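You operate a simulated robot arm through the tools that you are given. There is no shell and no other tool.

You run a simulated robot arm. Do the job below in one go: nothing can be reset, and whatever is moved stays where it is left.

JOB
Clear the logger, dry the store down to 55 %, save the new reading and switch the dehumidifier off.
Fine: each key once, Clear before Save; dial on that mark; watch the Running lamp go out before you press Save; tank and freezer stay untouched.

It is judged by the outcome, as a careful person would: the job done as asked, and still so three seconds after it is handed in. It fails if anything else is knocked over, pushed out of place, dropped, spilled or broken.

ROBOT AND FRAMES
A 6-joint arm with a two-finger gripper, fixed in place. Base frame: the origin is on the floor under the middle of its stand, x ahead of it, y to its left, z up; the work surface is at about z = 56. Units: cm, degrees, N and s.
It reaches about 163.7 cm from its shoulder. Its first joint turns from -166.0 to 166.0 degrees. Payload 3.43 kg.
The tool frame sits at the grasp point between the pads (the TCP): z along the fingers, y along the line on which they close. The tips reach 2 cm beyond it. The gripper opens to 19 cm; its body begins 24.8 cm behind the TCP.
Orientation is that of the tool frame in the base frame, as a unit quaternion [x, y, z, w]. With the fingers straight down and closing along the base's y, the tool's x points along the base's -x, its y along +y and its z along -z.

CONTROLS
- The arm moves only by the tool apply_moves. Its argument "increments" is one flat list of numbers, 7 for each row, row after row: the shift along the base's x, y, z in units of 150 mm (1.0 is 150 mm), then the turn, a rotation vector about the base's x, y, z in units of 180 degrees (1.0 is 180 degrees), then the opening in per cent of the stroke, from 0 (shut) to 100 (fully open). In form: [dx, dy, dz, wx, wy, wz, grip, dx, dy, dz, wx, wy, wz, grip, ...]. A call has 1 to 20 rows; each row is the pose to reach, as a shift and turn from the pose commanded when the call began. A call with a number of a shift or a turn outside -1 to 1 is refused whole. Rows are played at 5 a second. More than 5 cm and 8.6 degrees between two rows, or a gripper value outside its range, and nothing of the call is played. A pose out of reach is approached as far as the arm can. The call stops where the force on the tool passes 40 N (or 10 N more than at its start, if that is more) or the arm is blocked; 0.2 s more then pass. The fingers move at their own pace (about 4.5 cm/s each) and stop on an object; they squeeze with about 25 N. The grip force told is the motor's: it shows also when the fingers shut on nothing. Time passes only in rows, and 0.2 s behind the last, so rows that repeat a pose let the fingers close. It gives the time, the measured TCP pose, the force on the tool (base axes), the opening and the grip force at its end, in the units of the frame above (readings bear some noise), with the torque about the TCP (base axes, N m) and any sound that the robot's microphone picked up, and new pictures: "show" is both (left out), scene, wrist or none.
- Cameras (640 x 400 px; columns grow to the right, rows downward): "scene" is fixed at [4.85, -49.95, 160.17]; the picture's right is [0.52, -0.86, 0.00], its down [-0.54, -0.33, -0.77] and it looks along [0.66, 0.40, -0.64] (base axes); focal length 341 px, centre (320, 200). "wrist" rides on the gripper at [7, -0.8, -28.8] in the tool frame; the picture's right is [0.12, 0.99, 0.00], its down [-0.96, 0.12, -0.25] and it looks along [-0.25, 0.03, 0.97] (tool axes); focal length 261 px, centre (320, 200). There is no depth. A picture from a camera that has moved, and an enlarged one, comes with that camera's place and axes in the base frame and with its lens.
- raise_lower(by): slides the trunk up (or, below 0, down) by that many cm; the arm rides with it, the base frame stays. It gives what a move gives, with no picture.
- enlarge(camera, box): a new picture of the part [left, top, right, bottom] of that camera's present view, enlarged. It takes no simulated time.
- job_done(): hands the job in; it is judged then, once.

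Places have to be worked out from the pictures, the camera data and where the tool is seen. Open the gripper and draw the arm clear of the work before you hand the job in, unless the task says otherwise.

The tools are called after "Request:" as name(argument=value, ...) on one line, values as JSON. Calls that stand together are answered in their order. apply_moves: Moves the arm, as the interface text tells. Its arguments: {"type":"object","properties":{"increments":{"type":"array"},"show":{"type":"string","enum":["both","scene","wrist","none"]}},"required":["increments"]} The other tools are called the same way: raise_lower (by) moves the trunk up or down; enlarge (camera, box) takes an enlarged picture of a part of a camera's view; job_done () hands the job in.

At the start:

```text
time: 0.0
ee_pos: [65.56, 11.81, 127.79]
tool_rot: [0.0, 1.0, 0.001, 0.001]
contact_force: [-0.4, -0.3, -0.1]
moment: [0.0, -0.01, 0.02]
width: 19.0
gripper_force: 0.0
trunk travel left (down, up): [-17.5, 6.5]
```

scene: 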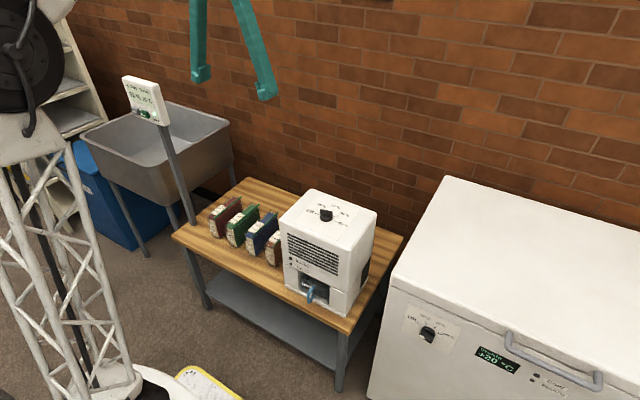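
wrist: 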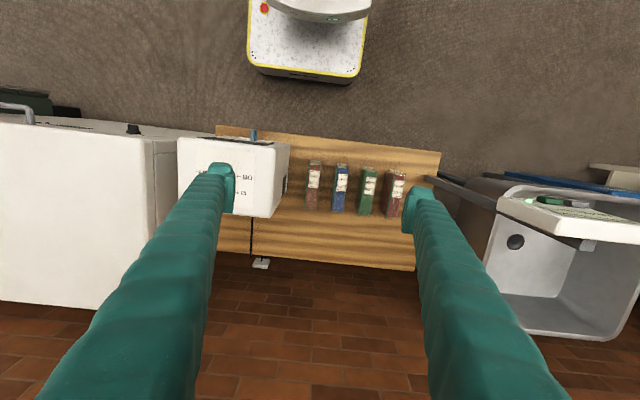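

I see the dehumidifier (white box with a dial on top) on the bench, a logger on a post at the left, and a freezer at the right. I enlarge the relevant areas first.

Request:
enlarge(camera="scene", box=[270, 180, 390, 255])

Request:
enlarge(camera="scene", box=[110, 65, 190, 130])

Request:
enlarge(camera="scene", box=[270, 220, 390, 320])

Request:
enlarge(camera="scene", box=[390, 290, 610, 400])

Request:
enlarge(camera="wrist", box=[170, 120, 300, 220])

Request:
enlarge(camera="wrist", box=[480, 160, 640, 260])

```text
5.33 times, centred on (330, 218) of scene
camera zoom: at [4.85, -49.95, 160.17], right [0.52, -0.86, 0.0], down [-0.54, -0.33, -0.77], along [0.66, 0.4, -0.64], focal length 1819 px, centre (267, 107)
```

zoom: 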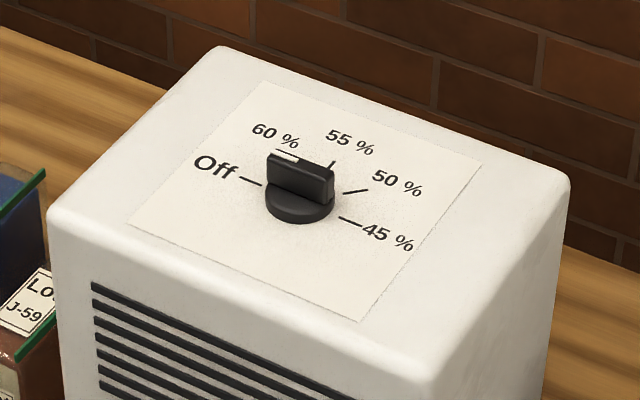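

```text
6.15 times, centred on (150, 98) of scene
camera zoom: at [4.85, -49.95, 160.17], right [0.52, -0.86, 0.0], down [-0.54, -0.33, -0.77], along [0.66, 0.4, -0.64], focal length 2098 px, centre (1366, 831)
```

zoom: 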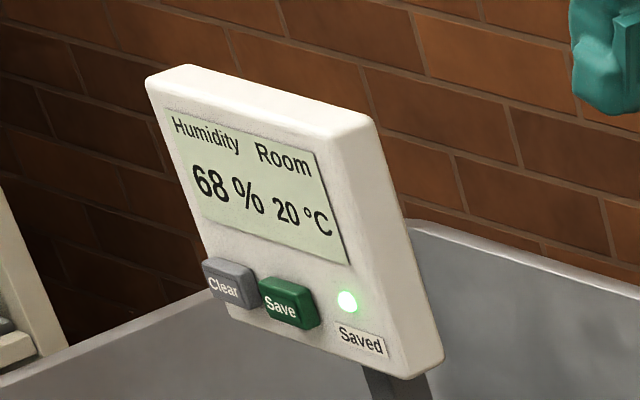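

```text
4.00 times, centred on (330, 270) of scene
camera zoom: at [4.85, -49.95, 160.17], right [0.52, -0.86, 0.0], down [-0.54, -0.33, -0.77], along [0.66, 0.4, -0.64], focal length 1364 px, centre (280, -80)
```

zoom: 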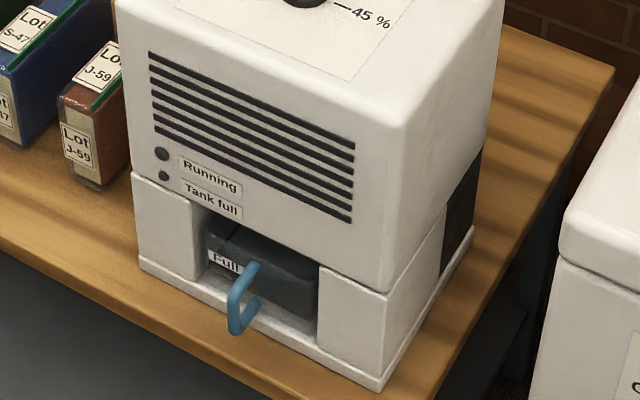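

```text
2.91 times, centred on (500, 345) of scene
camera zoom: at [4.85, -49.95, 160.17], right [0.52, -0.86, 0.0], down [-0.54, -0.33, -0.77], along [0.66, 0.4, -0.64], focal length 992 px, centre (-204, -222)
```

zoom: 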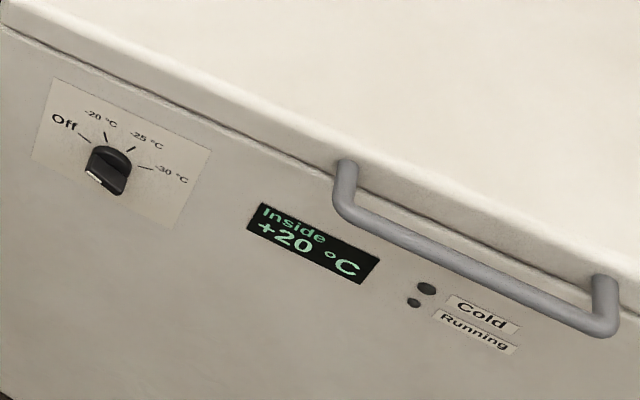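

```text
4.00 times, centred on (235, 170) of wrist
camera zoom: at [58.46, 11.0, 156.55], right [-0.12, 0.99, 0.0], down [0.96, 0.12, 0.25], along [0.25, 0.03, -0.97], focal length 1043 px, centre (660, 320)
```

zoom: 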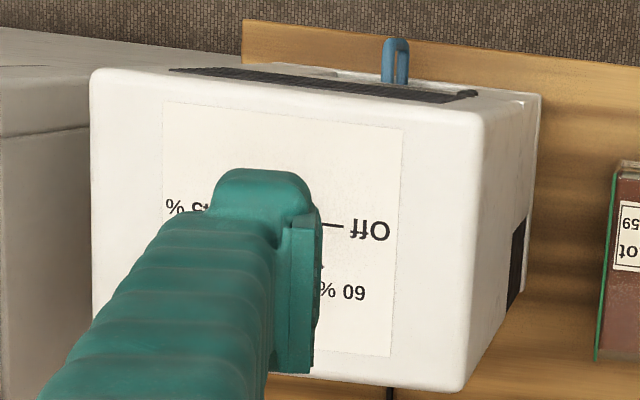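

```text
4.00 times, centred on (560, 210) of wrist
camera zoom: at [58.46, 11.0, 156.55], right [-0.12, 0.99, 0.0], down [0.96, 0.12, 0.25], along [0.25, 0.03, -0.97], focal length 1043 px, centre (-640, 160)
```

zoom: 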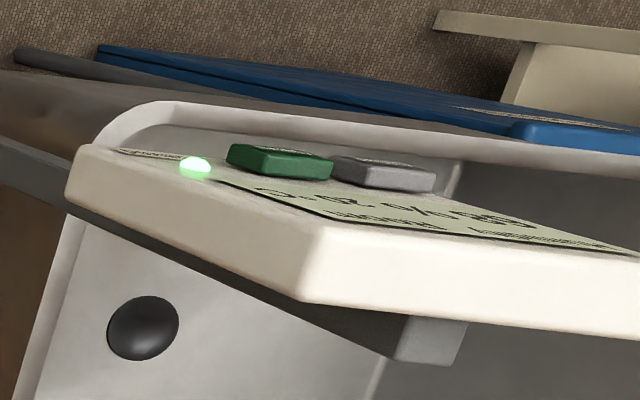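

The dial bar seems to lie on Off (along +y), with 55 % pointing away from the robot along +x. The logger sits near (66, 55, 110). I look more closely at the finger tips, the post and the lamps.

Request:
enlarge(camera="scene", box=[180, 40, 290, 110])

Request:
enlarge(camera="scene", box=[305, 195, 350, 225])

Request:
enlarge(camera="scene", box=[80, 60, 260, 260])

Request:
enlarge(camera="scene", box=[280, 245, 340, 285])

Request:
enlarge(camera="wrist", box=[500, 180, 640, 230])

```text
5.71 times, centred on (235, 75) of scene
camera zoom: at [4.85, -49.95, 160.17], right [0.52, -0.86, 0.0], down [-0.54, -0.33, -0.77], along [0.66, 0.4, -0.64], focal length 1949 px, centre (806, 914)
```

zoom: 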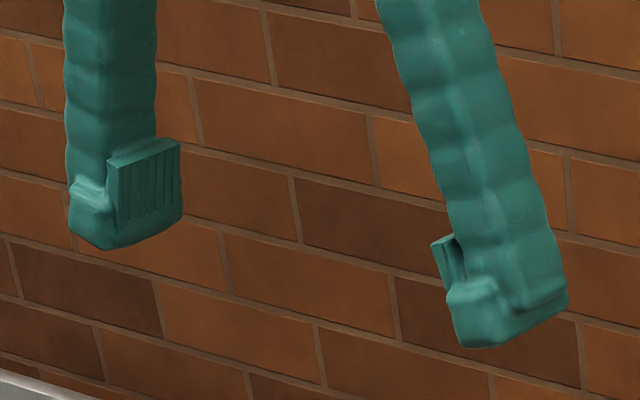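

```text
13.33 times, centred on (328, 210) of scene
camera zoom: at [4.85, -49.95, 160.17], right [0.52, -0.86, 0.0], down [-0.54, -0.33, -0.77], along [0.66, 0.4, -0.64], focal length 4547 px, centre (220, 67)
```

zoom: 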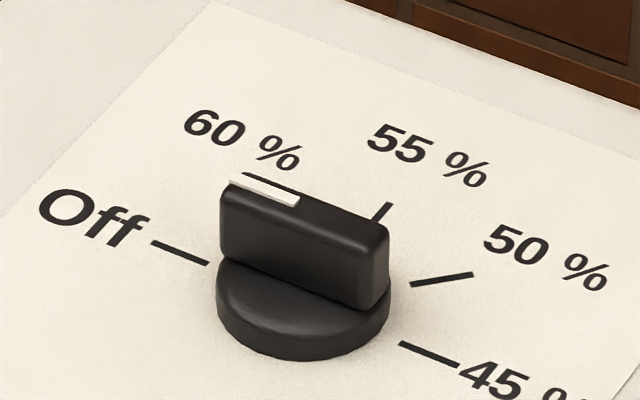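

```text
2.00 times, centred on (170, 160) of scene
camera zoom: at [4.85, -49.95, 160.17], right [0.52, -0.86, 0.0], down [-0.54, -0.33, -0.77], along [0.66, 0.4, -0.64], focal length 682 px, centre (620, 280)
```

zoom: 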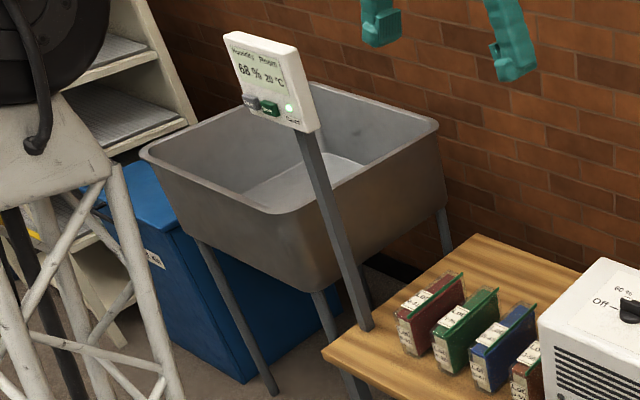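

```text
10.00 times, centred on (310, 265) of scene
camera zoom: at [4.85, -49.95, 160.17], right [0.52, -0.86, 0.0], down [-0.54, -0.33, -0.77], along [0.66, 0.4, -0.64], focal length 3410 px, centre (420, -450)
```

zoom: 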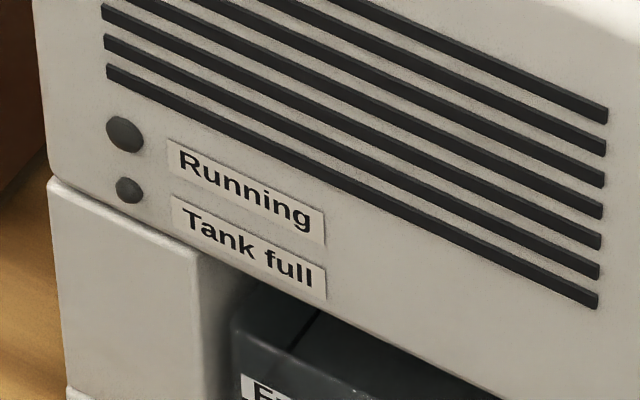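

```text
4.57 times, centred on (570, 205) of wrist
camera zoom: at [58.46, 11.0, 156.55], right [-0.12, 0.99, 0.0], down [0.96, 0.12, 0.25], along [0.25, 0.03, -0.97], focal length 1192 px, centre (-823, 177)
```

zoom: 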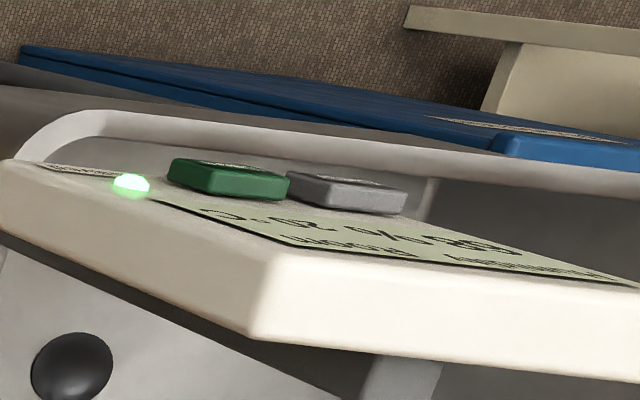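

The lamps are dark and the knob's white line lies on the Off side. The Clear key is at about (65.5, 60.5, 109) and the Save key at about (65.4, 55.3, 109), both facing -x. I turn the fingers to point along +x, closing them, and move left and down, well short of the logger.

Request:
apply_moves(increments=[-0.0714, 0.0714, -0.05, 0, -0.0357, 0, 90, -0.1428, 0.1428, -0.1, 0, -0.0714, 0, 75, -0.2142, 0.2142, -0.15, 0, -0.1071, 0, 60, -0.2857, 0.2857, -0.2, 0, -0.1429, 0, 45, -0.3571, 0.3571, -0.25, 0, -0.1786, 0, 30, -0.4286, 0.4286, -0.3, 0, -0.2143, 0, 15, -0.5, 0.5, -0.35, 0, -0.25, 0, 0, -0.5714, 0.5714, -0.4, 0, -0.2857, 0, 0, -0.6429, 0.6429, -0.45, 0, -0.3214, 0, 0, -0.7143, 0.7143, -0.5, 0, -0.3571, 0, 0, -0.7857, 0.7857, -0.55, 0, -0.3929, 0, 0, -0.8571, 0.8571, -0.6, 0, -0.4286, 0, 0, -0.9286, 0.9286, -0.65, 0, -0.4643, 0, 0, -1, 1, -0.7, 0, -0.5, 0, 0, -1, 1, -0.7, 0, -0.5, 0, 0], show="both")

```text
time: 3.2
ee_pos: [50.69, 27.87, 118.6]
tool_rot: [0.001, 0.708, -0.001, 0.706]
contact_force: [-0.5, 0.3, 0.6]
moment: [0.02, 0.01, 0.0]
width: 0.0
gripper_force: 24.9
out of reach, approached as far as the arm can: row 14, 15
trunk travel left (down, up): [-17.5, 6.5]
camera wrist: at [21.82, 26.98, 111.7], right [0.0, 0.99, -0.12], down [-0.24, 0.12, 0.96], along [0.97, 0.03, 0.24], focal length 261 px, centre (320, 200)
```

scene: 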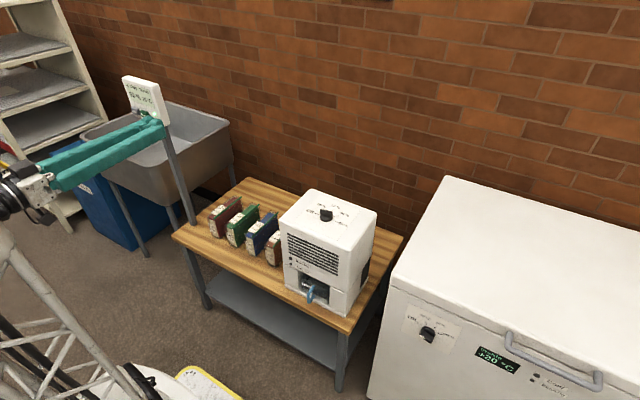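
wrist: 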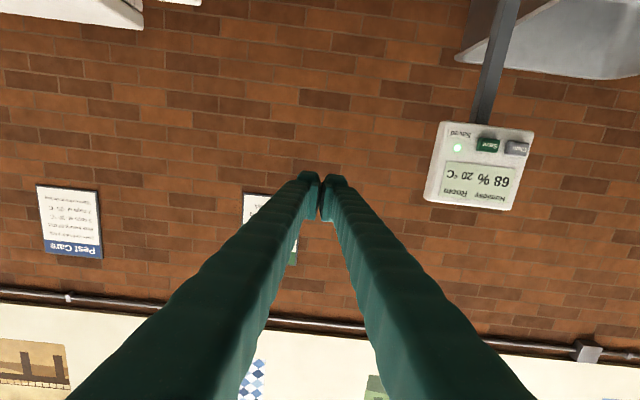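

The reach limit bites slightly here because the arm is folded, but the tool points along +x and the logger display shows 68 %, with keys at roughly (65.5, 60/55, 109.5). Next I move left toward the keys and roll the gripper -90° about x, so the narrow side of the closed fingers faces along y.

Request:
apply_moves(increments=[0, 0.0833, -0.02, -0.0417, 0, 0, 0, 0, 0.1667, -0.04, -0.0833, 0, 0, 0, 0, 0.25, -0.06, -0.125, 0, 0, 0, 0, 0.3333, -0.08, -0.1667, 0, 0, 0, 0, 0.4167, -0.1, -0.2083, 0, 0, 0, 0, 0.5, -0.12, -0.25, 0, 0, 0, 0, 0.5833, -0.14, -0.2917, 0, 0, 0, 0, 0.6667, -0.16, -0.3333, 0, 0, 0, 0, 0.75, -0.18, -0.375, 0, 0, 0, 0, 0.8333, -0.2, -0.4167, 0, 0, 0, 0, 0.9167, -0.22, -0.4583, 0, 0, 0, 0, 1, -0.24, -0.5, 0, 0, 0, 0, 1, -0.24, -0.5, 0, 0, 0], show="both")

```text
time: 5.8
ee_pos: [50.6, 36.57, 121.28]
tool_rot: [-0.455, 0.537, -0.465, 0.537]
contact_force: [-0.1, 0.4, -0.6]
moment: [0.01, -0.03, -0.18]
width: 0.0
gripper_force: 24.9
trunk travel left (down, up): [-17.5, 6.5]
stopped in row 13: the arm was blocked; the commanded pose is now the measured one
camera wrist: at [21.72, 29.81, 120.84], right [0.01, 0.03, -1.0], down [-0.24, 0.97, 0.03], along [0.97, 0.24, 0.02], focal length 261 px, centre (320, 200)
```

scene: 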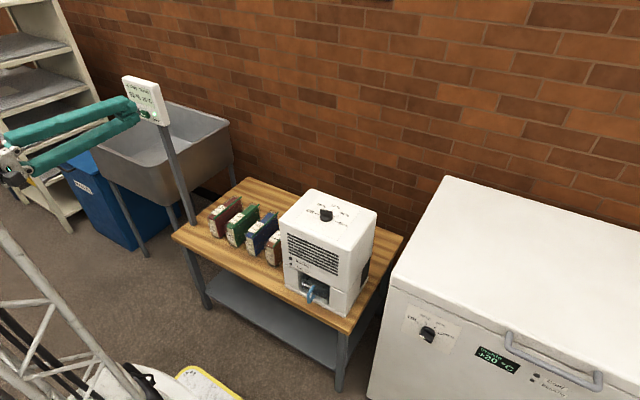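
wrist: 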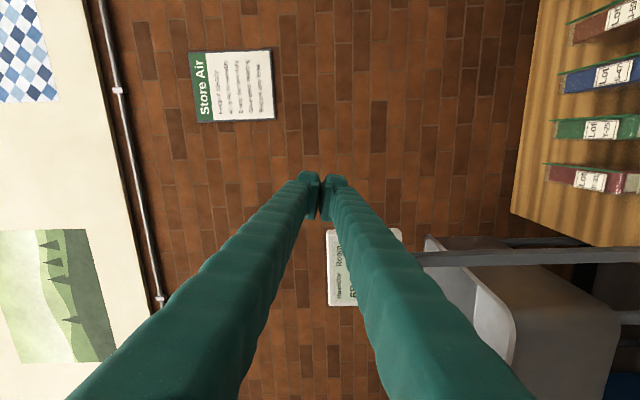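

The arm stopped at a folded-elbow limit, with no contact force. I pitch the tool down about 30°, which sets the wrist farther from the shoulder, complete the roll, and keep moving left toward the keys while staying clear in x.

Request:
apply_moves(increments=[0, 0.05, 0, -0.006, 0.0209, 0.0016, 0, 0, 0.1, 0, -0.0123, 0.0418, 0.0032, 0, 0, 0.2, 0, -0.0184, 0.0626, 0.0048, 0, 0, 0.3, 0, -0.0245, 0.0835, 0.0064, 0, 0, 0.4, -0.02, -0.0306, 0.1044, 0.008, 0, 0, 0.5, -0.04, -0.0368, 0.1253, 0.0096, 0, 0, 0.6, -0.08, -0.0429, 0.1461, 0.0112, 0, 0, 0.7, -0.12, -0.049, 0.167, 0.0128, 0, 0, 0.8, -0.18, -0.049, 0.167, 0.0128, 0, 0, 0.9, -0.24, -0.049, 0.167, 0.0128, 0, 0, 1, -0.3, -0.049, 0.167, 0.0128, 0, 0, 1, -0.4, -0.049, 0.167, 0.0128, 0, 0, 1, -0.5, -0.049, 0.167, 0.0128, 0, 0, 1, -0.6, -0.049, 0.167, 0.0128, 0, 0, 1, -0.6, -0.049, 0.167, 0.0128, 0], show="both")

```text
time: 9.1
ee_pos: [50.54, 51.95, 112.26]
tool_rot: [0.611, -0.61, 0.362, -0.352]
contact_force: [-0.6, 0.7, 0.0]
moment: [0.0, -0.01, 0.01]
width: 0.0
gripper_force: 25.3
trunk travel left (down, up): [-17.5, 6.5]
camera wrist: at [25.87, 45.22, 127.21], right [-0.49, -0.13, -0.86], down [-0.27, 0.96, 0.01], along [0.83, 0.24, -0.5], focal length 261 px, centre (320, 200)
```

scene: 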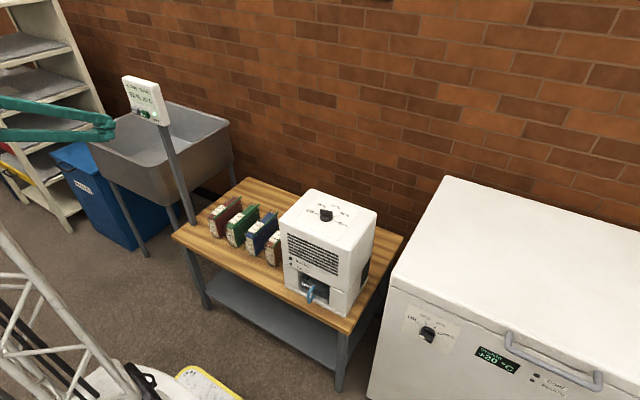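
wrist: 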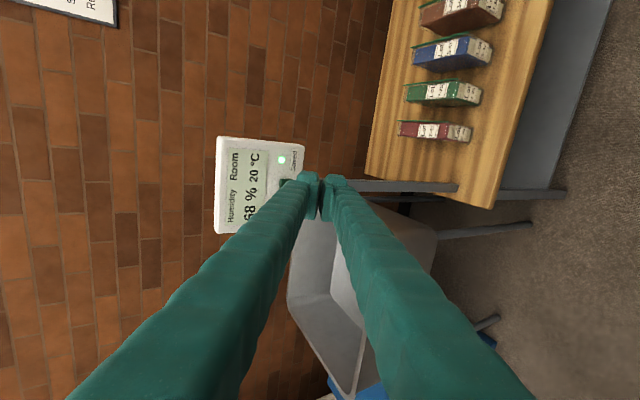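

The pose was reached. I enlarge both views to locate the fingertip relative to the keys.

Request:
enlarge(camera="scene", box=[90, 65, 190, 145])

Request:
enlarge(camera="wrist", box=[200, 120, 380, 250])

```text
5.00 times, centred on (140, 105) of scene
camera zoom: at [4.85, -49.95, 160.17], right [0.52, -0.86, 0.0], down [-0.54, -0.33, -0.77], along [0.66, 0.4, -0.64], focal length 1705 px, centre (1220, 675)
```

zoom: 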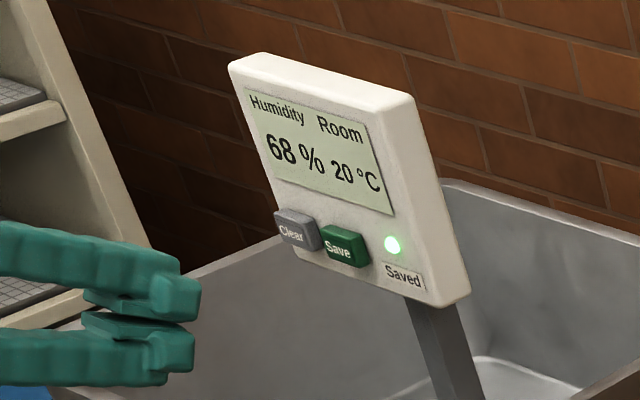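

```text
3.08 times, centred on (290, 185) of wrist
camera zoom: at [25.87, 45.22, 127.21], right [-0.49, -0.13, -0.86], down [-0.27, 0.96, 0.01], along [0.83, 0.24, -0.5], focal length 802 px, centre (412, 246)
```

zoom: 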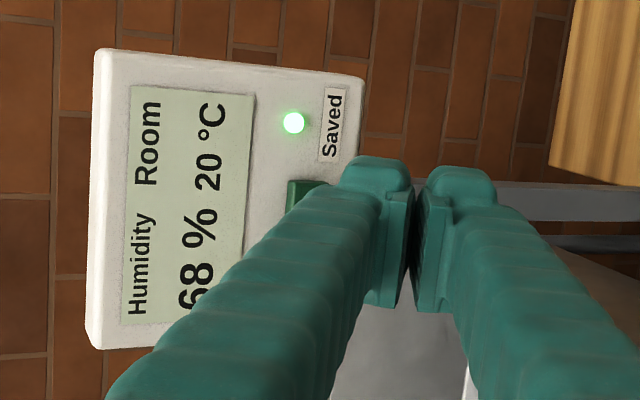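

The tip is at about (52, 52, 111), and the keys are ahead at x of about 65, further left. I move to about (56, 60, 108.5), still roughly 6 cm short of the Clear key, to line up.

Request:
apply_moves(increments=[0.06, 0.0933, -0.04, 0, 0, 0, 0, 0.12, 0.1867, -0.08, 0, 0, 0, 0, 0.18, 0.28, -0.12, 0, 0, 0, 0, 0.24, 0.3733, -0.16, 0, 0, 0, 0, 0.3, 0.4667, -0.2, 0, 0, 0, 0, 0.36, 0.56, -0.233, 0, 0, 0, 0, 0.36, 0.56, -0.233, 0, 0, 0, 0], show="both")

Request:
enlarge(camera="scene", box=[90, 65, 190, 145])

Request:
enlarge(camera="wrist", box=[200, 80, 380, 210])

```text
time: 10.7
ee_pos: [56.01, 60.24, 108.68]
tool_rot: [0.611, -0.609, 0.363, -0.352]
contact_force: [1.0, -0.3, 0.3]
moment: [-0.03, 0.01, -0.01]
width: 0.0
gripper_force: 24.8
trunk travel left (down, up): [-17.5, 6.5]
camera wrist: at [31.32, 53.52, 123.65], right [-0.49, -0.13, -0.86], down [-0.27, 0.96, 0.01], along [0.83, 0.23, -0.5], focal length 261 px, centre (320, 200)
```

scene: 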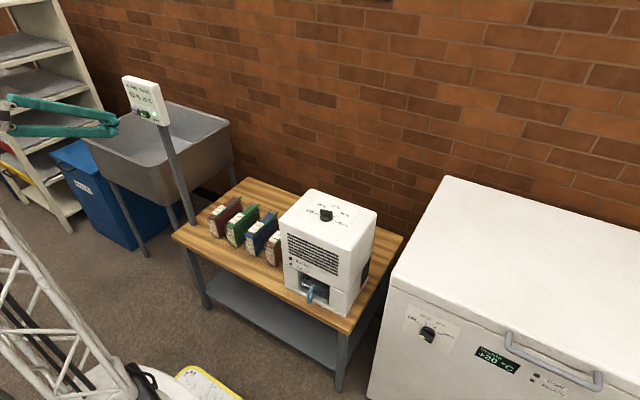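
wrist: 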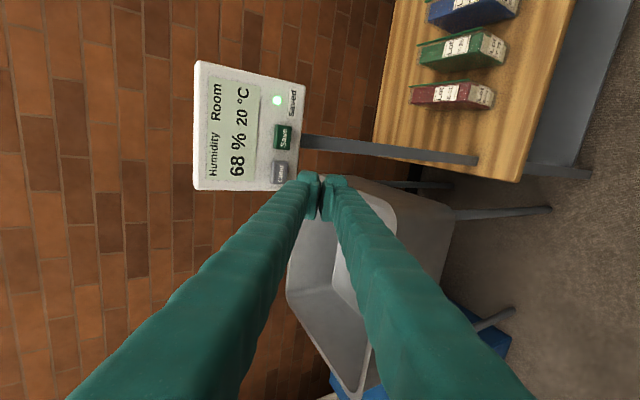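

```text
5.00 times, centred on (140, 105) of scene
camera zoom: at [4.85, -49.95, 160.17], right [0.52, -0.86, 0.0], down [-0.54, -0.33, -0.77], along [0.66, 0.4, -0.64], focal length 1705 px, centre (1220, 675)
```

zoom: 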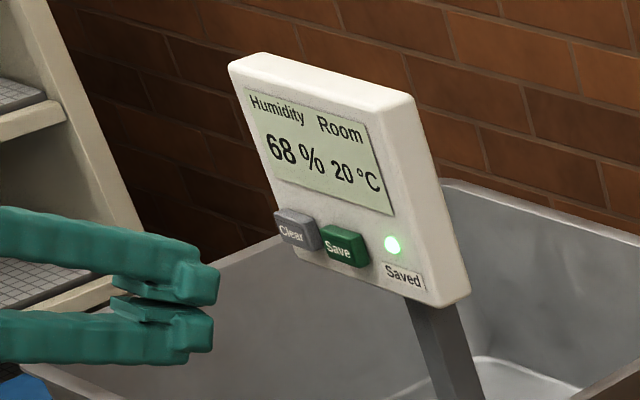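

```text
3.08 times, centred on (290, 145) of wrist
camera zoom: at [31.32, 53.52, 123.65], right [-0.49, -0.13, -0.86], down [-0.27, 0.96, 0.01], along [0.83, 0.23, -0.5], focal length 802 px, centre (412, 369)
```

zoom: 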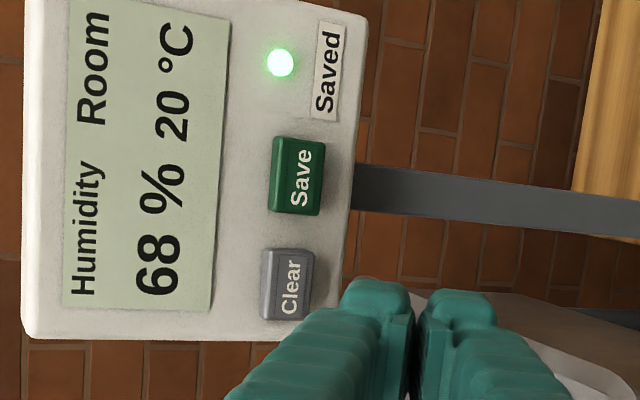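

Refined by triangulation, Clear is at about (64.35, 59.0, 110.1) and Save at about (64.6, 54.3, 110.1). The upper fingertip's front corner is about 3.2 cm ahead of the TCP and 1.2 cm above it, so I advance to roughly 0.8 cm in front of Clear, raised 0.5 cm.

Request:
apply_moves(increments=[0.04, -0.01, 0.033, 0, 0, 0, 0, 0.09, -0.02, 0.033, 0, 0, 0, 0, 0.14, -0.02, 0.033, 0, 0, 0, 0, 0.19, -0.02, 0.033, 0, 0, 0, 0, 0.24, -0.02, 0.033, 0, 0, 0, 0, 0.28, -0.02, 0.033, 0, 0, 0, 0, 0.28, -0.02, 0.033, 0, 0, 0, 0], show="both")

Request:
enlarge(camera="scene", box=[110, 85, 180, 135])

Request:
enlarge(camera="wrist", box=[220, 90, 360, 210])

```text
time: 12.2
ee_pos: [60.23, 59.94, 109.15]
tool_rot: [0.611, -0.61, 0.362, -0.352]
contact_force: [-0.5, -0.8, -0.2]
moment: [-0.02, -0.02, -0.03]
width: 0.01
gripper_force: 25.2
trunk travel left (down, up): [-17.5, 6.5]
camera wrist: at [35.48, 53.22, 124.15], right [-0.49, -0.13, -0.86], down [-0.27, 0.96, 0.01], along [0.83, 0.23, -0.5], focal length 261 px, centre (320, 200)
```

scene: 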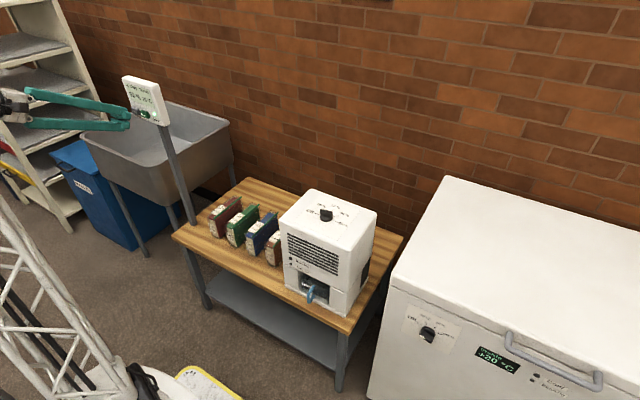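
wrist: 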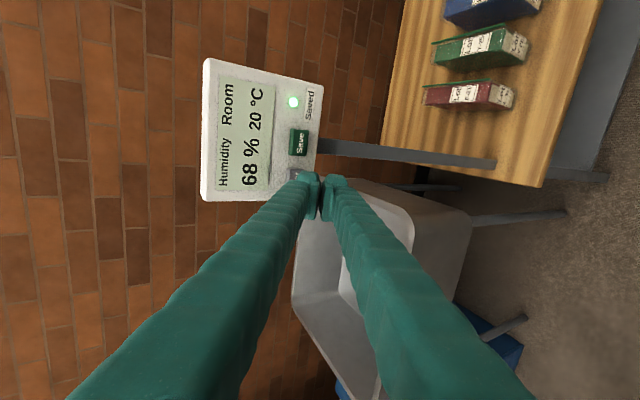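

```text
8.00 times, centred on (145, 110) of scene
camera zoom: at [4.85, -49.95, 160.17], right [0.52, -0.86, 0.0], down [-0.54, -0.33, -0.77], along [0.66, 0.4, -0.64], focal length 2728 px, centre (1720, 920)
```

zoom: 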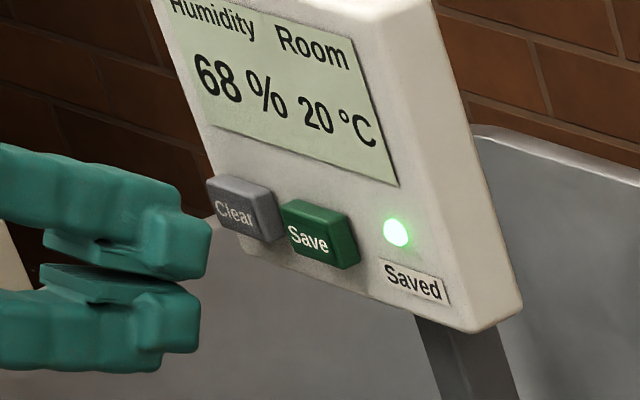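

```text
3.33 times, centred on (290, 150) of wrist
camera zoom: at [35.48, 53.22, 124.15], right [-0.49, -0.13, -0.86], down [-0.27, 0.96, 0.01], along [0.83, 0.23, -0.5], focal length 869 px, centre (420, 367)
```

zoom: 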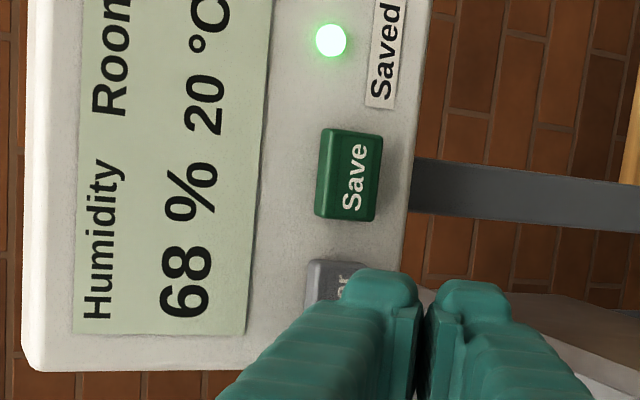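

The upper fingertip is right in front of Clear, well away from Save. I advance slowly in small steps, watching force and sound.

Request:
apply_moves(increments=[0.013, 0, 0.01, 0, 0, 0, 0, 0.027, 0, 0.013, 0, 0, 0, 0, 0.04, 0, 0.013, 0, 0, 0, 0], show="none")

```text
time: 13.1
ee_pos: [60.83, 59.9, 109.44]
tool_rot: [0.611, -0.61, 0.361, -0.352]
contact_force: [0.4, 0.2, -1.0]
moment: [0.0, 0.0, 0.03]
width: 0.0
gripper_force: 24.5
trunk travel left (down, up): [-17.5, 6.5]
```

No contact yet; I advance a further 0.6 cm.

Request:
apply_moves(increments=[0.013, 0, 0, 0, 0, 0, 0, 0.027, 0, 0, 0, 0, 0, 0, 0.04, 0, 0, 0, 0, 0, 0], show="none")

Request:
enlarge(camera="scene", box=[110, 85, 180, 135])

Request:
enlarge(camera="wrist", box=[220, 90, 360, 210])

```text
time: 13.8
ee_pos: [61.39, 59.99, 109.51]
tool_rot: [0.612, -0.61, 0.36, -0.352]
contact_force: [0.2, -0.7, -0.8]
moment: [0.02, 0.02, -0.04]
width: 0.01
gripper_force: 24.9
trunk travel left (down, up): [-17.5, 6.5]
```

```text
8.00 times, centred on (145, 110) of scene
camera zoom: at [4.85, -49.95, 160.17], right [0.52, -0.86, 0.0], down [-0.54, -0.33, -0.77], along [0.66, 0.4, -0.64], focal length 2728 px, centre (1720, 920)
```

zoom: 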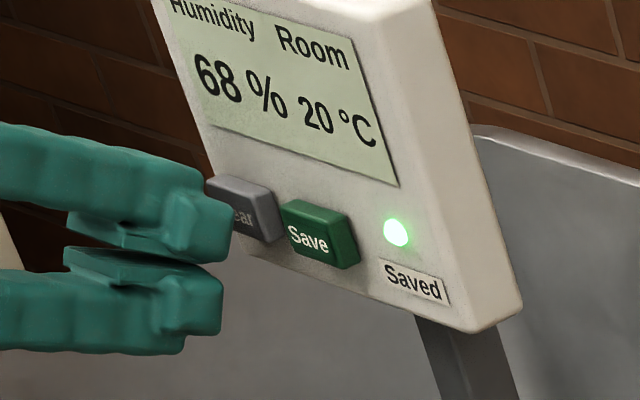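

```text
3.33 times, centred on (290, 150) of wrist
camera zoom: at [36.67, 53.22, 124.42], right [-0.49, -0.13, -0.86], down [-0.27, 0.96, 0.01], along [0.83, 0.24, -0.5], focal length 869 px, centre (420, 367)
```

zoom: 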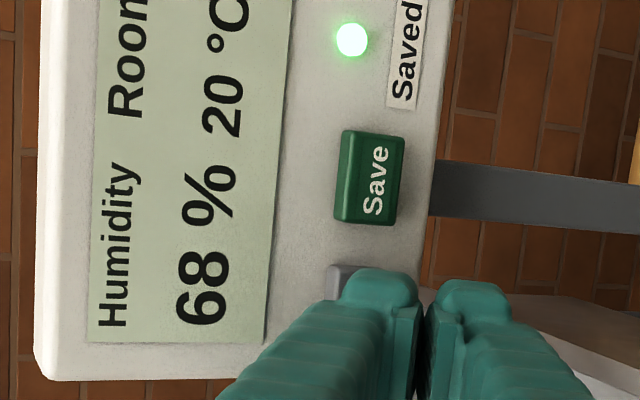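

Still no contact, and Clear is mostly behind the fingertip. I continue in small steps.

Request:
apply_moves(increments=[0.01, 0, 0, 0, 0, 0, 0, 0.02, 0, 0, 0, 0, 0, 0, 0.03, 0, 0, 0, 0, 0, 0], show="none")

```text
time: 14.7
ee_pos: [61.95, 60.06, 109.39]
tool_rot: [0.611, -0.61, 0.361, -0.352]
contact_force: [-0.5, 0.1, -1.0]
moment: [-0.01, 0.0, 0.01]
width: 0.0
gripper_force: 25.2
trunk travel left (down, up): [-17.5, 6.5]
```

No contact yet; another 0.45 cm.

Request:
apply_moves(increments=[0.01, 0, 0, 0, 0, 0, 0, 0.02, 0, 0, 0, 0, 0, 0, 0.03, 0, 0, 0, 0, 0, 0], show="none")

Request:
enlarge(camera="scene", box=[110, 85, 180, 135])

Request:
enlarge(camera="wrist", box=[220, 90, 360, 210])

```text
time: 15.4
ee_pos: [62.46, 60.02, 109.48]
tool_rot: [0.611, -0.61, 0.361, -0.352]
contact_force: [0.2, 0.5, -0.4]
moment: [0.0, -0.01, 0.0]
width: 0.03
gripper_force: 25.4
trunk travel left (down, up): [-17.5, 6.5]
```

```text
8.00 times, centred on (145, 110) of scene
camera zoom: at [4.85, -49.95, 160.17], right [0.52, -0.86, 0.0], down [-0.54, -0.33, -0.77], along [0.66, 0.4, -0.64], focal length 2728 px, centre (1720, 920)
```

zoom: 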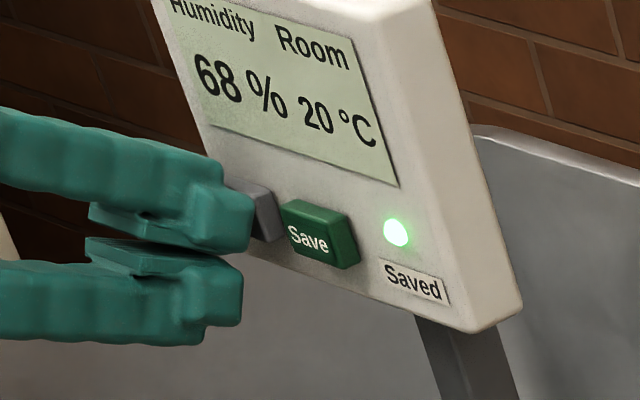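

```text
3.33 times, centred on (290, 150) of wrist
camera zoom: at [37.63, 53.23, 124.42], right [-0.49, -0.13, -0.86], down [-0.27, 0.96, 0.01], along [0.83, 0.24, -0.5], focal length 869 px, centre (420, 367)
```

zoom: 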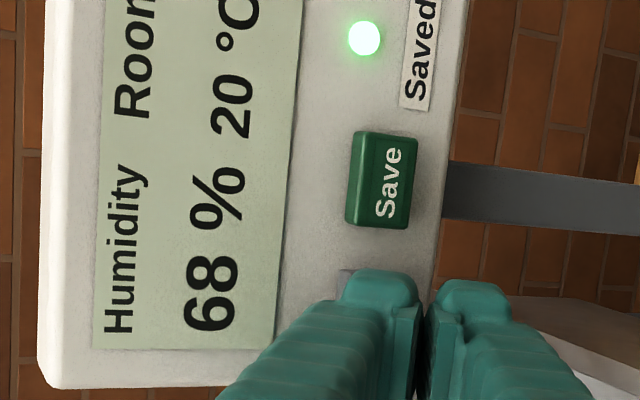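

Still no force, and the tip is just about at the key face. I continue with 0.45 cm.

Request:
apply_moves(increments=[0.01, 0, 0, 0, 0, 0, 0, 0.02, 0, 0, 0, 0, 0, 0, 0.03, 0, 0, 0, 0, 0, 0], show="none")

```text
time: 16.2
ee_pos: [62.74, 59.97, 109.34]
tool_rot: [0.611, -0.61, 0.362, -0.352]
contact_force: [-1.1, -1.7, 0.0]
moment: [0.0, 0.01, -0.01]
width: 0.0
gripper_force: 25.4
trunk travel left (down, up): [-17.5, 6.5]
heard: click
```

A click was heard. I check the logger before retreating.

Request:
enlarge(camera="scene", box=[110, 85, 180, 135])

Request:
enlarge(camera="wrist", box=[220, 90, 360, 210])

```text
8.00 times, centred on (145, 110) of scene
camera zoom: at [4.85, -49.95, 160.17], right [0.52, -0.86, 0.0], down [-0.54, -0.33, -0.77], along [0.66, 0.4, -0.64], focal length 2728 px, centre (1720, 920)
```

zoom: 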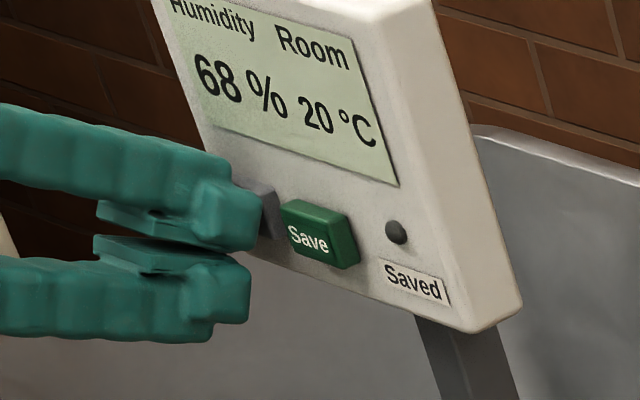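

```text
3.33 times, centred on (290, 150) of wrist
camera zoom: at [38.0, 53.25, 124.37], right [-0.49, -0.13, -0.86], down [-0.27, 0.96, 0.01], along [0.83, 0.24, -0.5], focal length 869 px, centre (420, 367)
```

zoom: 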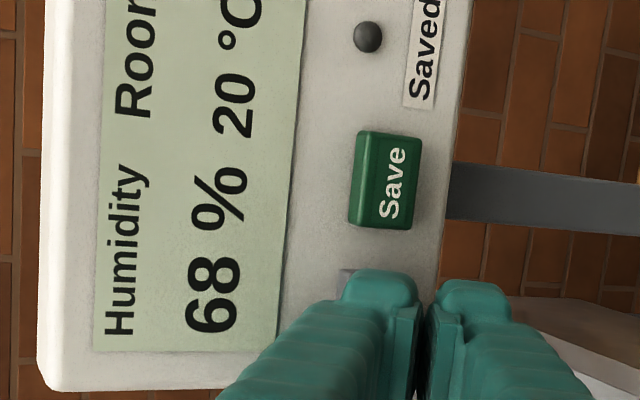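

The Saved lamp has gone out, so Clear was pressed once. I retreat straight back, then swing the fingers to vertical with the closing direction along x while moving right and up.

Request:
apply_moves(increments=[-0.12, 0, 0, 0, 0, 0, 0, -0.25, 0, 0, 0, 0, 0, 0, -0.38, 0, 0, 0, 0, 0, 0, -0.5, 0, 0, 0, 0, 0, 0, -0.5, -0.1, 0.08, 0, 0.037, 0, 0, -0.5, -0.2, 0.16, 0, 0.074, 0, 0, -0.5, -0.3, 0.24, 0, 0.111, 0, 0, -0.5, -0.4, 0.32, 0, 0.148, 0, 0, -0.5, -0.5, 0.4, 0, 0.185, 0, 0, -0.5, -0.6, 0.48, 0, 0.222, 0, 0, -0.5, -0.7, 0.56, 0, 0.259, 0, 0, -0.5, -0.8, 0.64, 0, 0.296, 0, 0, -0.5, -0.9, 0.72, 0, 0.333, 0, 0, -0.5, -1, 0.8, 0, 0.333, 0, 0, -0.5, -1, 0.8, 0, 0.333, 0, 0], show="both")

```text
time: 19.4
ee_pos: [55.35, 45.12, 121.34]
tool_rot: [0.71, -0.704, 0.007, 0.0]
contact_force: [-0.6, 0.0, 0.6]
moment: [0.0, -0.08, -0.01]
width: 0.0
gripper_force: 24.7
trunk travel left (down, up): [-17.5, 6.5]
camera wrist: at [55.87, 38.29, 150.21], right [-0.99, -0.13, -0.01], down [-0.13, 0.96, 0.24], along [-0.02, 0.24, -0.97], focal length 261 px, centre (320, 200)
```

scene: 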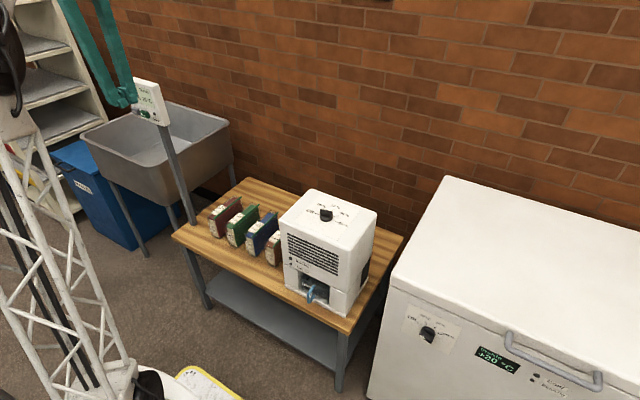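
wrist: 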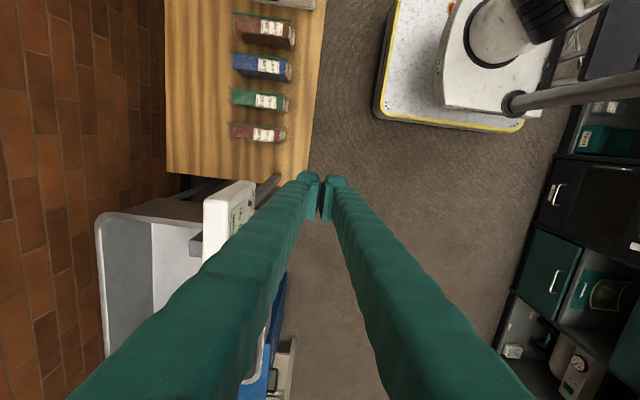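

The fingers are vertical now with closing along x. I travel right toward the dehumidifier dial at about (70.5, -12.3, 90), staying high.

Request:
apply_moves(increments=[0, -0.167, 0, 0, 0, 0, 0, 0, -0.333, 0, 0, 0, 0, 10, 0, -0.5, 0, 0, 0, 0, 20, 0, -0.667, 0, 0, 0, 0, 30, 0, -0.833, 0, 0, 0, 0, 40, 0, -1, 0, 0, 0, 0, 40, 0, -1, 0, 0, 0, 0, 40], show="none")

Request:
apply_moves(increments=[0, -0.167, 0, 0, 0, 0, 40, 0, -0.333, 0, 0, 0, 0, 40, 0, -0.5, 0, 0, 0, 0, 40, 0, -0.667, 0, 0, 0, 0, 40, 0, -0.833, 0, 0, 0, 0, 40, 0, -1, 0, 0, 0, 0, 40, 0, -1, 0, 0, 0, 0, 40], show="none")

Request:
apply_moves(increments=[0.1, -0.167, 0, 0, 0, 0, 40, 0.2, -0.333, 0, 0, 0, 0, 40, 0.3, -0.5, 0, 0, 0, 0, 40, 0.4, -0.667, 0, 0, 0, 0, 40, 0.5, -0.833, 0, 0, 0, 0, 40, 0.6, -1, 0, 0, 0, 0, 40, 0.6, -1, 0, 0, 0, 0, 40], show="both")

```text
time: 21.1
ee_pos: [55.2, 30.07, 121.4]
tool_rot: [0.71, -0.704, 0.008, -0.001]
contact_force: [0.0, 0.3, 0.7]
moment: [0.01, -0.02, -0.02]
width: 7.61
gripper_force: 0.0
trunk travel left (down, up): [-17.5, 6.5]
```

```text
time: 22.6
ee_pos: [55.33, 15.07, 121.49]
tool_rot: [0.71, -0.704, 0.008, 0.0]
contact_force: [0.0, 0.9, -0.2]
moment: [0.01, -0.02, -0.01]
width: 7.6
gripper_force: 0.0
trunk travel left (down, up): [-17.5, 6.5]
```

```text
time: 24.2
ee_pos: [64.18, -0.08, 121.5]
tool_rot: [0.71, -0.704, 0.007, 0.0]
contact_force: [-0.2, 0.1, -0.3]
moment: [-0.03, 0.02, 0.03]
width: 7.57
gripper_force: 0.0
trunk travel left (down, up): [-17.5, 6.5]
camera wrist: at [64.7, -6.87, 150.36], right [-0.99, -0.13, -0.01], down [-0.13, 0.96, 0.24], along [-0.02, 0.24, -0.97], focal length 261 px, centre (320, 200)
```

scene: 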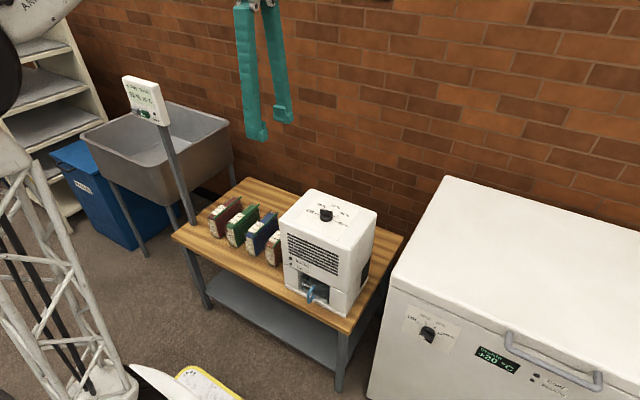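
wrist: 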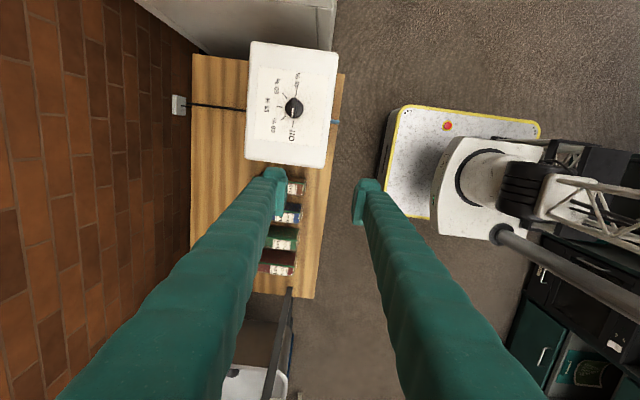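

Now the dial is visible from above; I enlarge it to read the bar's angle and locate its centre.

Request:
enlarge(camera="wrist", box=[240, 60, 340, 150])

Request:
enlarge(camera="scene", box=[270, 180, 390, 255])

```text
4.44 times, centred on (290, 105) of wrist
camera zoom: at [64.7, -6.87, 150.36], right [-0.99, -0.13, -0.01], down [-0.13, 0.96, 0.24], along [-0.02, 0.24, -0.97], focal length 1158 px, centre (453, 622)
```

zoom: 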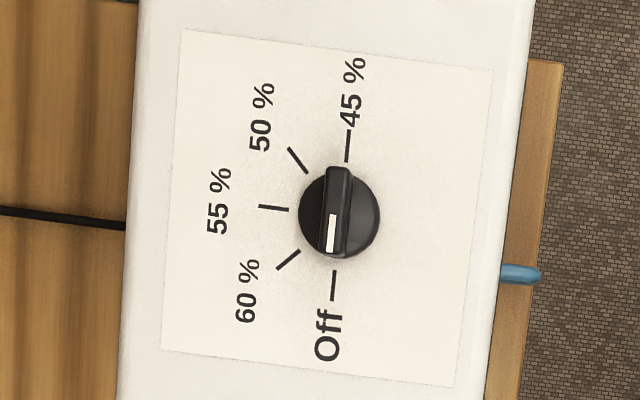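

```text
5.33 times, centred on (330, 218) of scene
camera zoom: at [4.85, -49.95, 160.17], right [0.52, -0.86, 0.0], down [-0.54, -0.33, -0.77], along [0.66, 0.4, -0.64], focal length 1819 px, centre (267, 107)
```

zoom: 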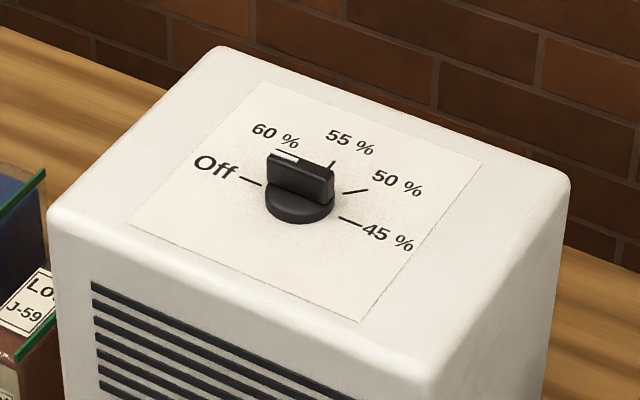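

The pointer is at Off (along +y); marks are every 45°, with 55 % straight along +x, so the turn needed is -90° about z. Two views agree on a dial centre of (71.6, -11.85) with the panel at z ≈ 89. I move above it.

Request:
apply_moves(increments=[0.08, -0.13, 0, 0, 0, 0, 40, 0.16, -0.26, -0.1, 0, 0, 0, 40, 0.25, -0.39, -0.25, 0, 0, 0, 40, 0.33, -0.52, -0.4, 0, 0, 0, 40, 0.41, -0.65, -0.55, 0, 0, 0, 40, 0.495, -0.785, -0.7, 0, 0, 0, 40, 0.495, -0.785, -0.85, 0, 0, 0, 40, 0.495, -0.785, -1, 0, 0, 0, 40, 0.495, -0.785, -1, 0, 0, 0, 40], show="both")

Request:
enlarge(camera="wrist", box=[240, 120, 400, 220])

Request:
enlarge(camera="scene", box=[270, 120, 390, 255])

```text
time: 26.2
ee_pos: [71.6, -11.69, 106.34]
tool_rot: [0.71, -0.704, 0.007, -0.001]
contact_force: [-0.3, 0.1, 0.2]
moment: [0.05, 0.0, 0.01]
width: 7.6
gripper_force: 0.1
trunk travel left (down, up): [-17.5, 6.5]
camera wrist: at [72.14, -18.48, 135.21], right [-0.99, -0.13, -0.01], down [-0.13, 0.96, 0.24], along [-0.02, 0.24, -0.97], focal length 261 px, centre (320, 200)
```

scene: 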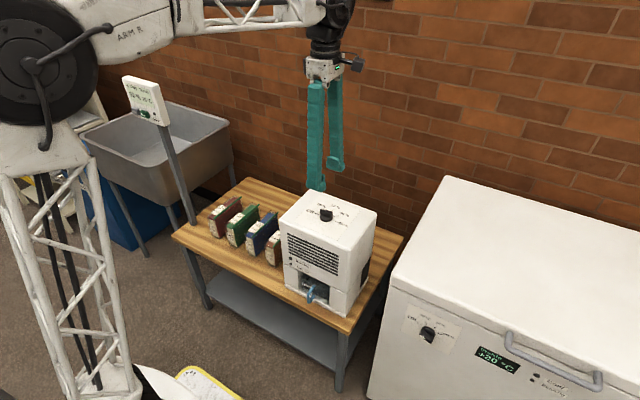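
wrist: 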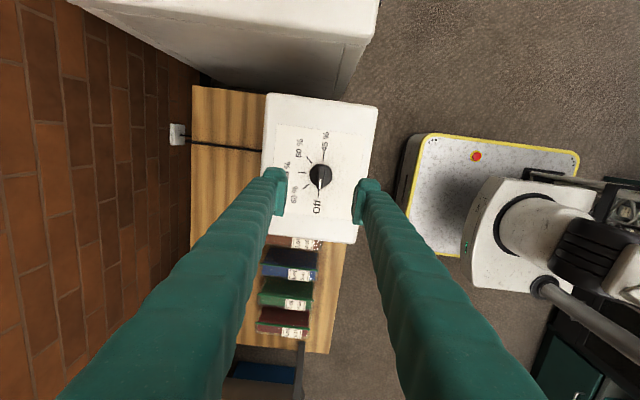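

```text
4.00 times, centred on (320, 170) of wrist
camera zoom: at [72.14, -18.48, 135.21], right [-0.99, -0.13, -0.01], down [-0.13, 0.96, 0.24], along [-0.02, 0.24, -0.97], focal length 1043 px, centre (320, 320)
```

zoom: 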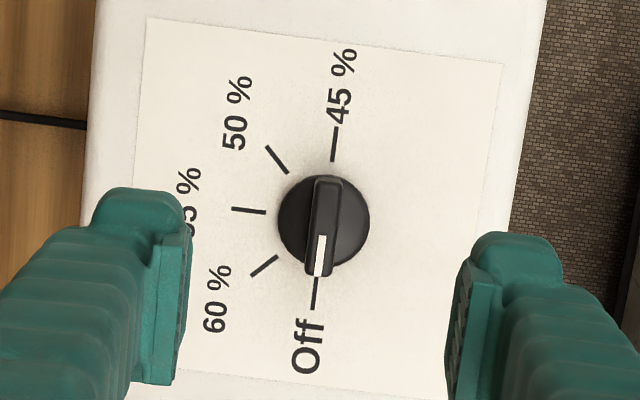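

```text
2.96 times, centred on (330, 188) of scene
camera zoom: at [4.85, -49.95, 160.17], right [0.52, -0.86, 0.0], down [-0.54, -0.33, -0.77], along [0.66, 0.4, -0.64], focal length 1010 px, centre (290, 237)
```

zoom: 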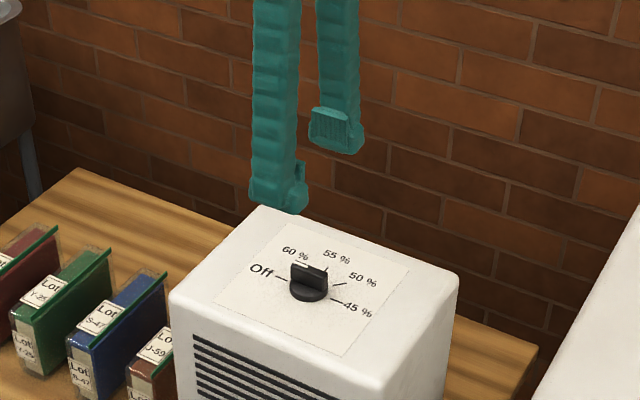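

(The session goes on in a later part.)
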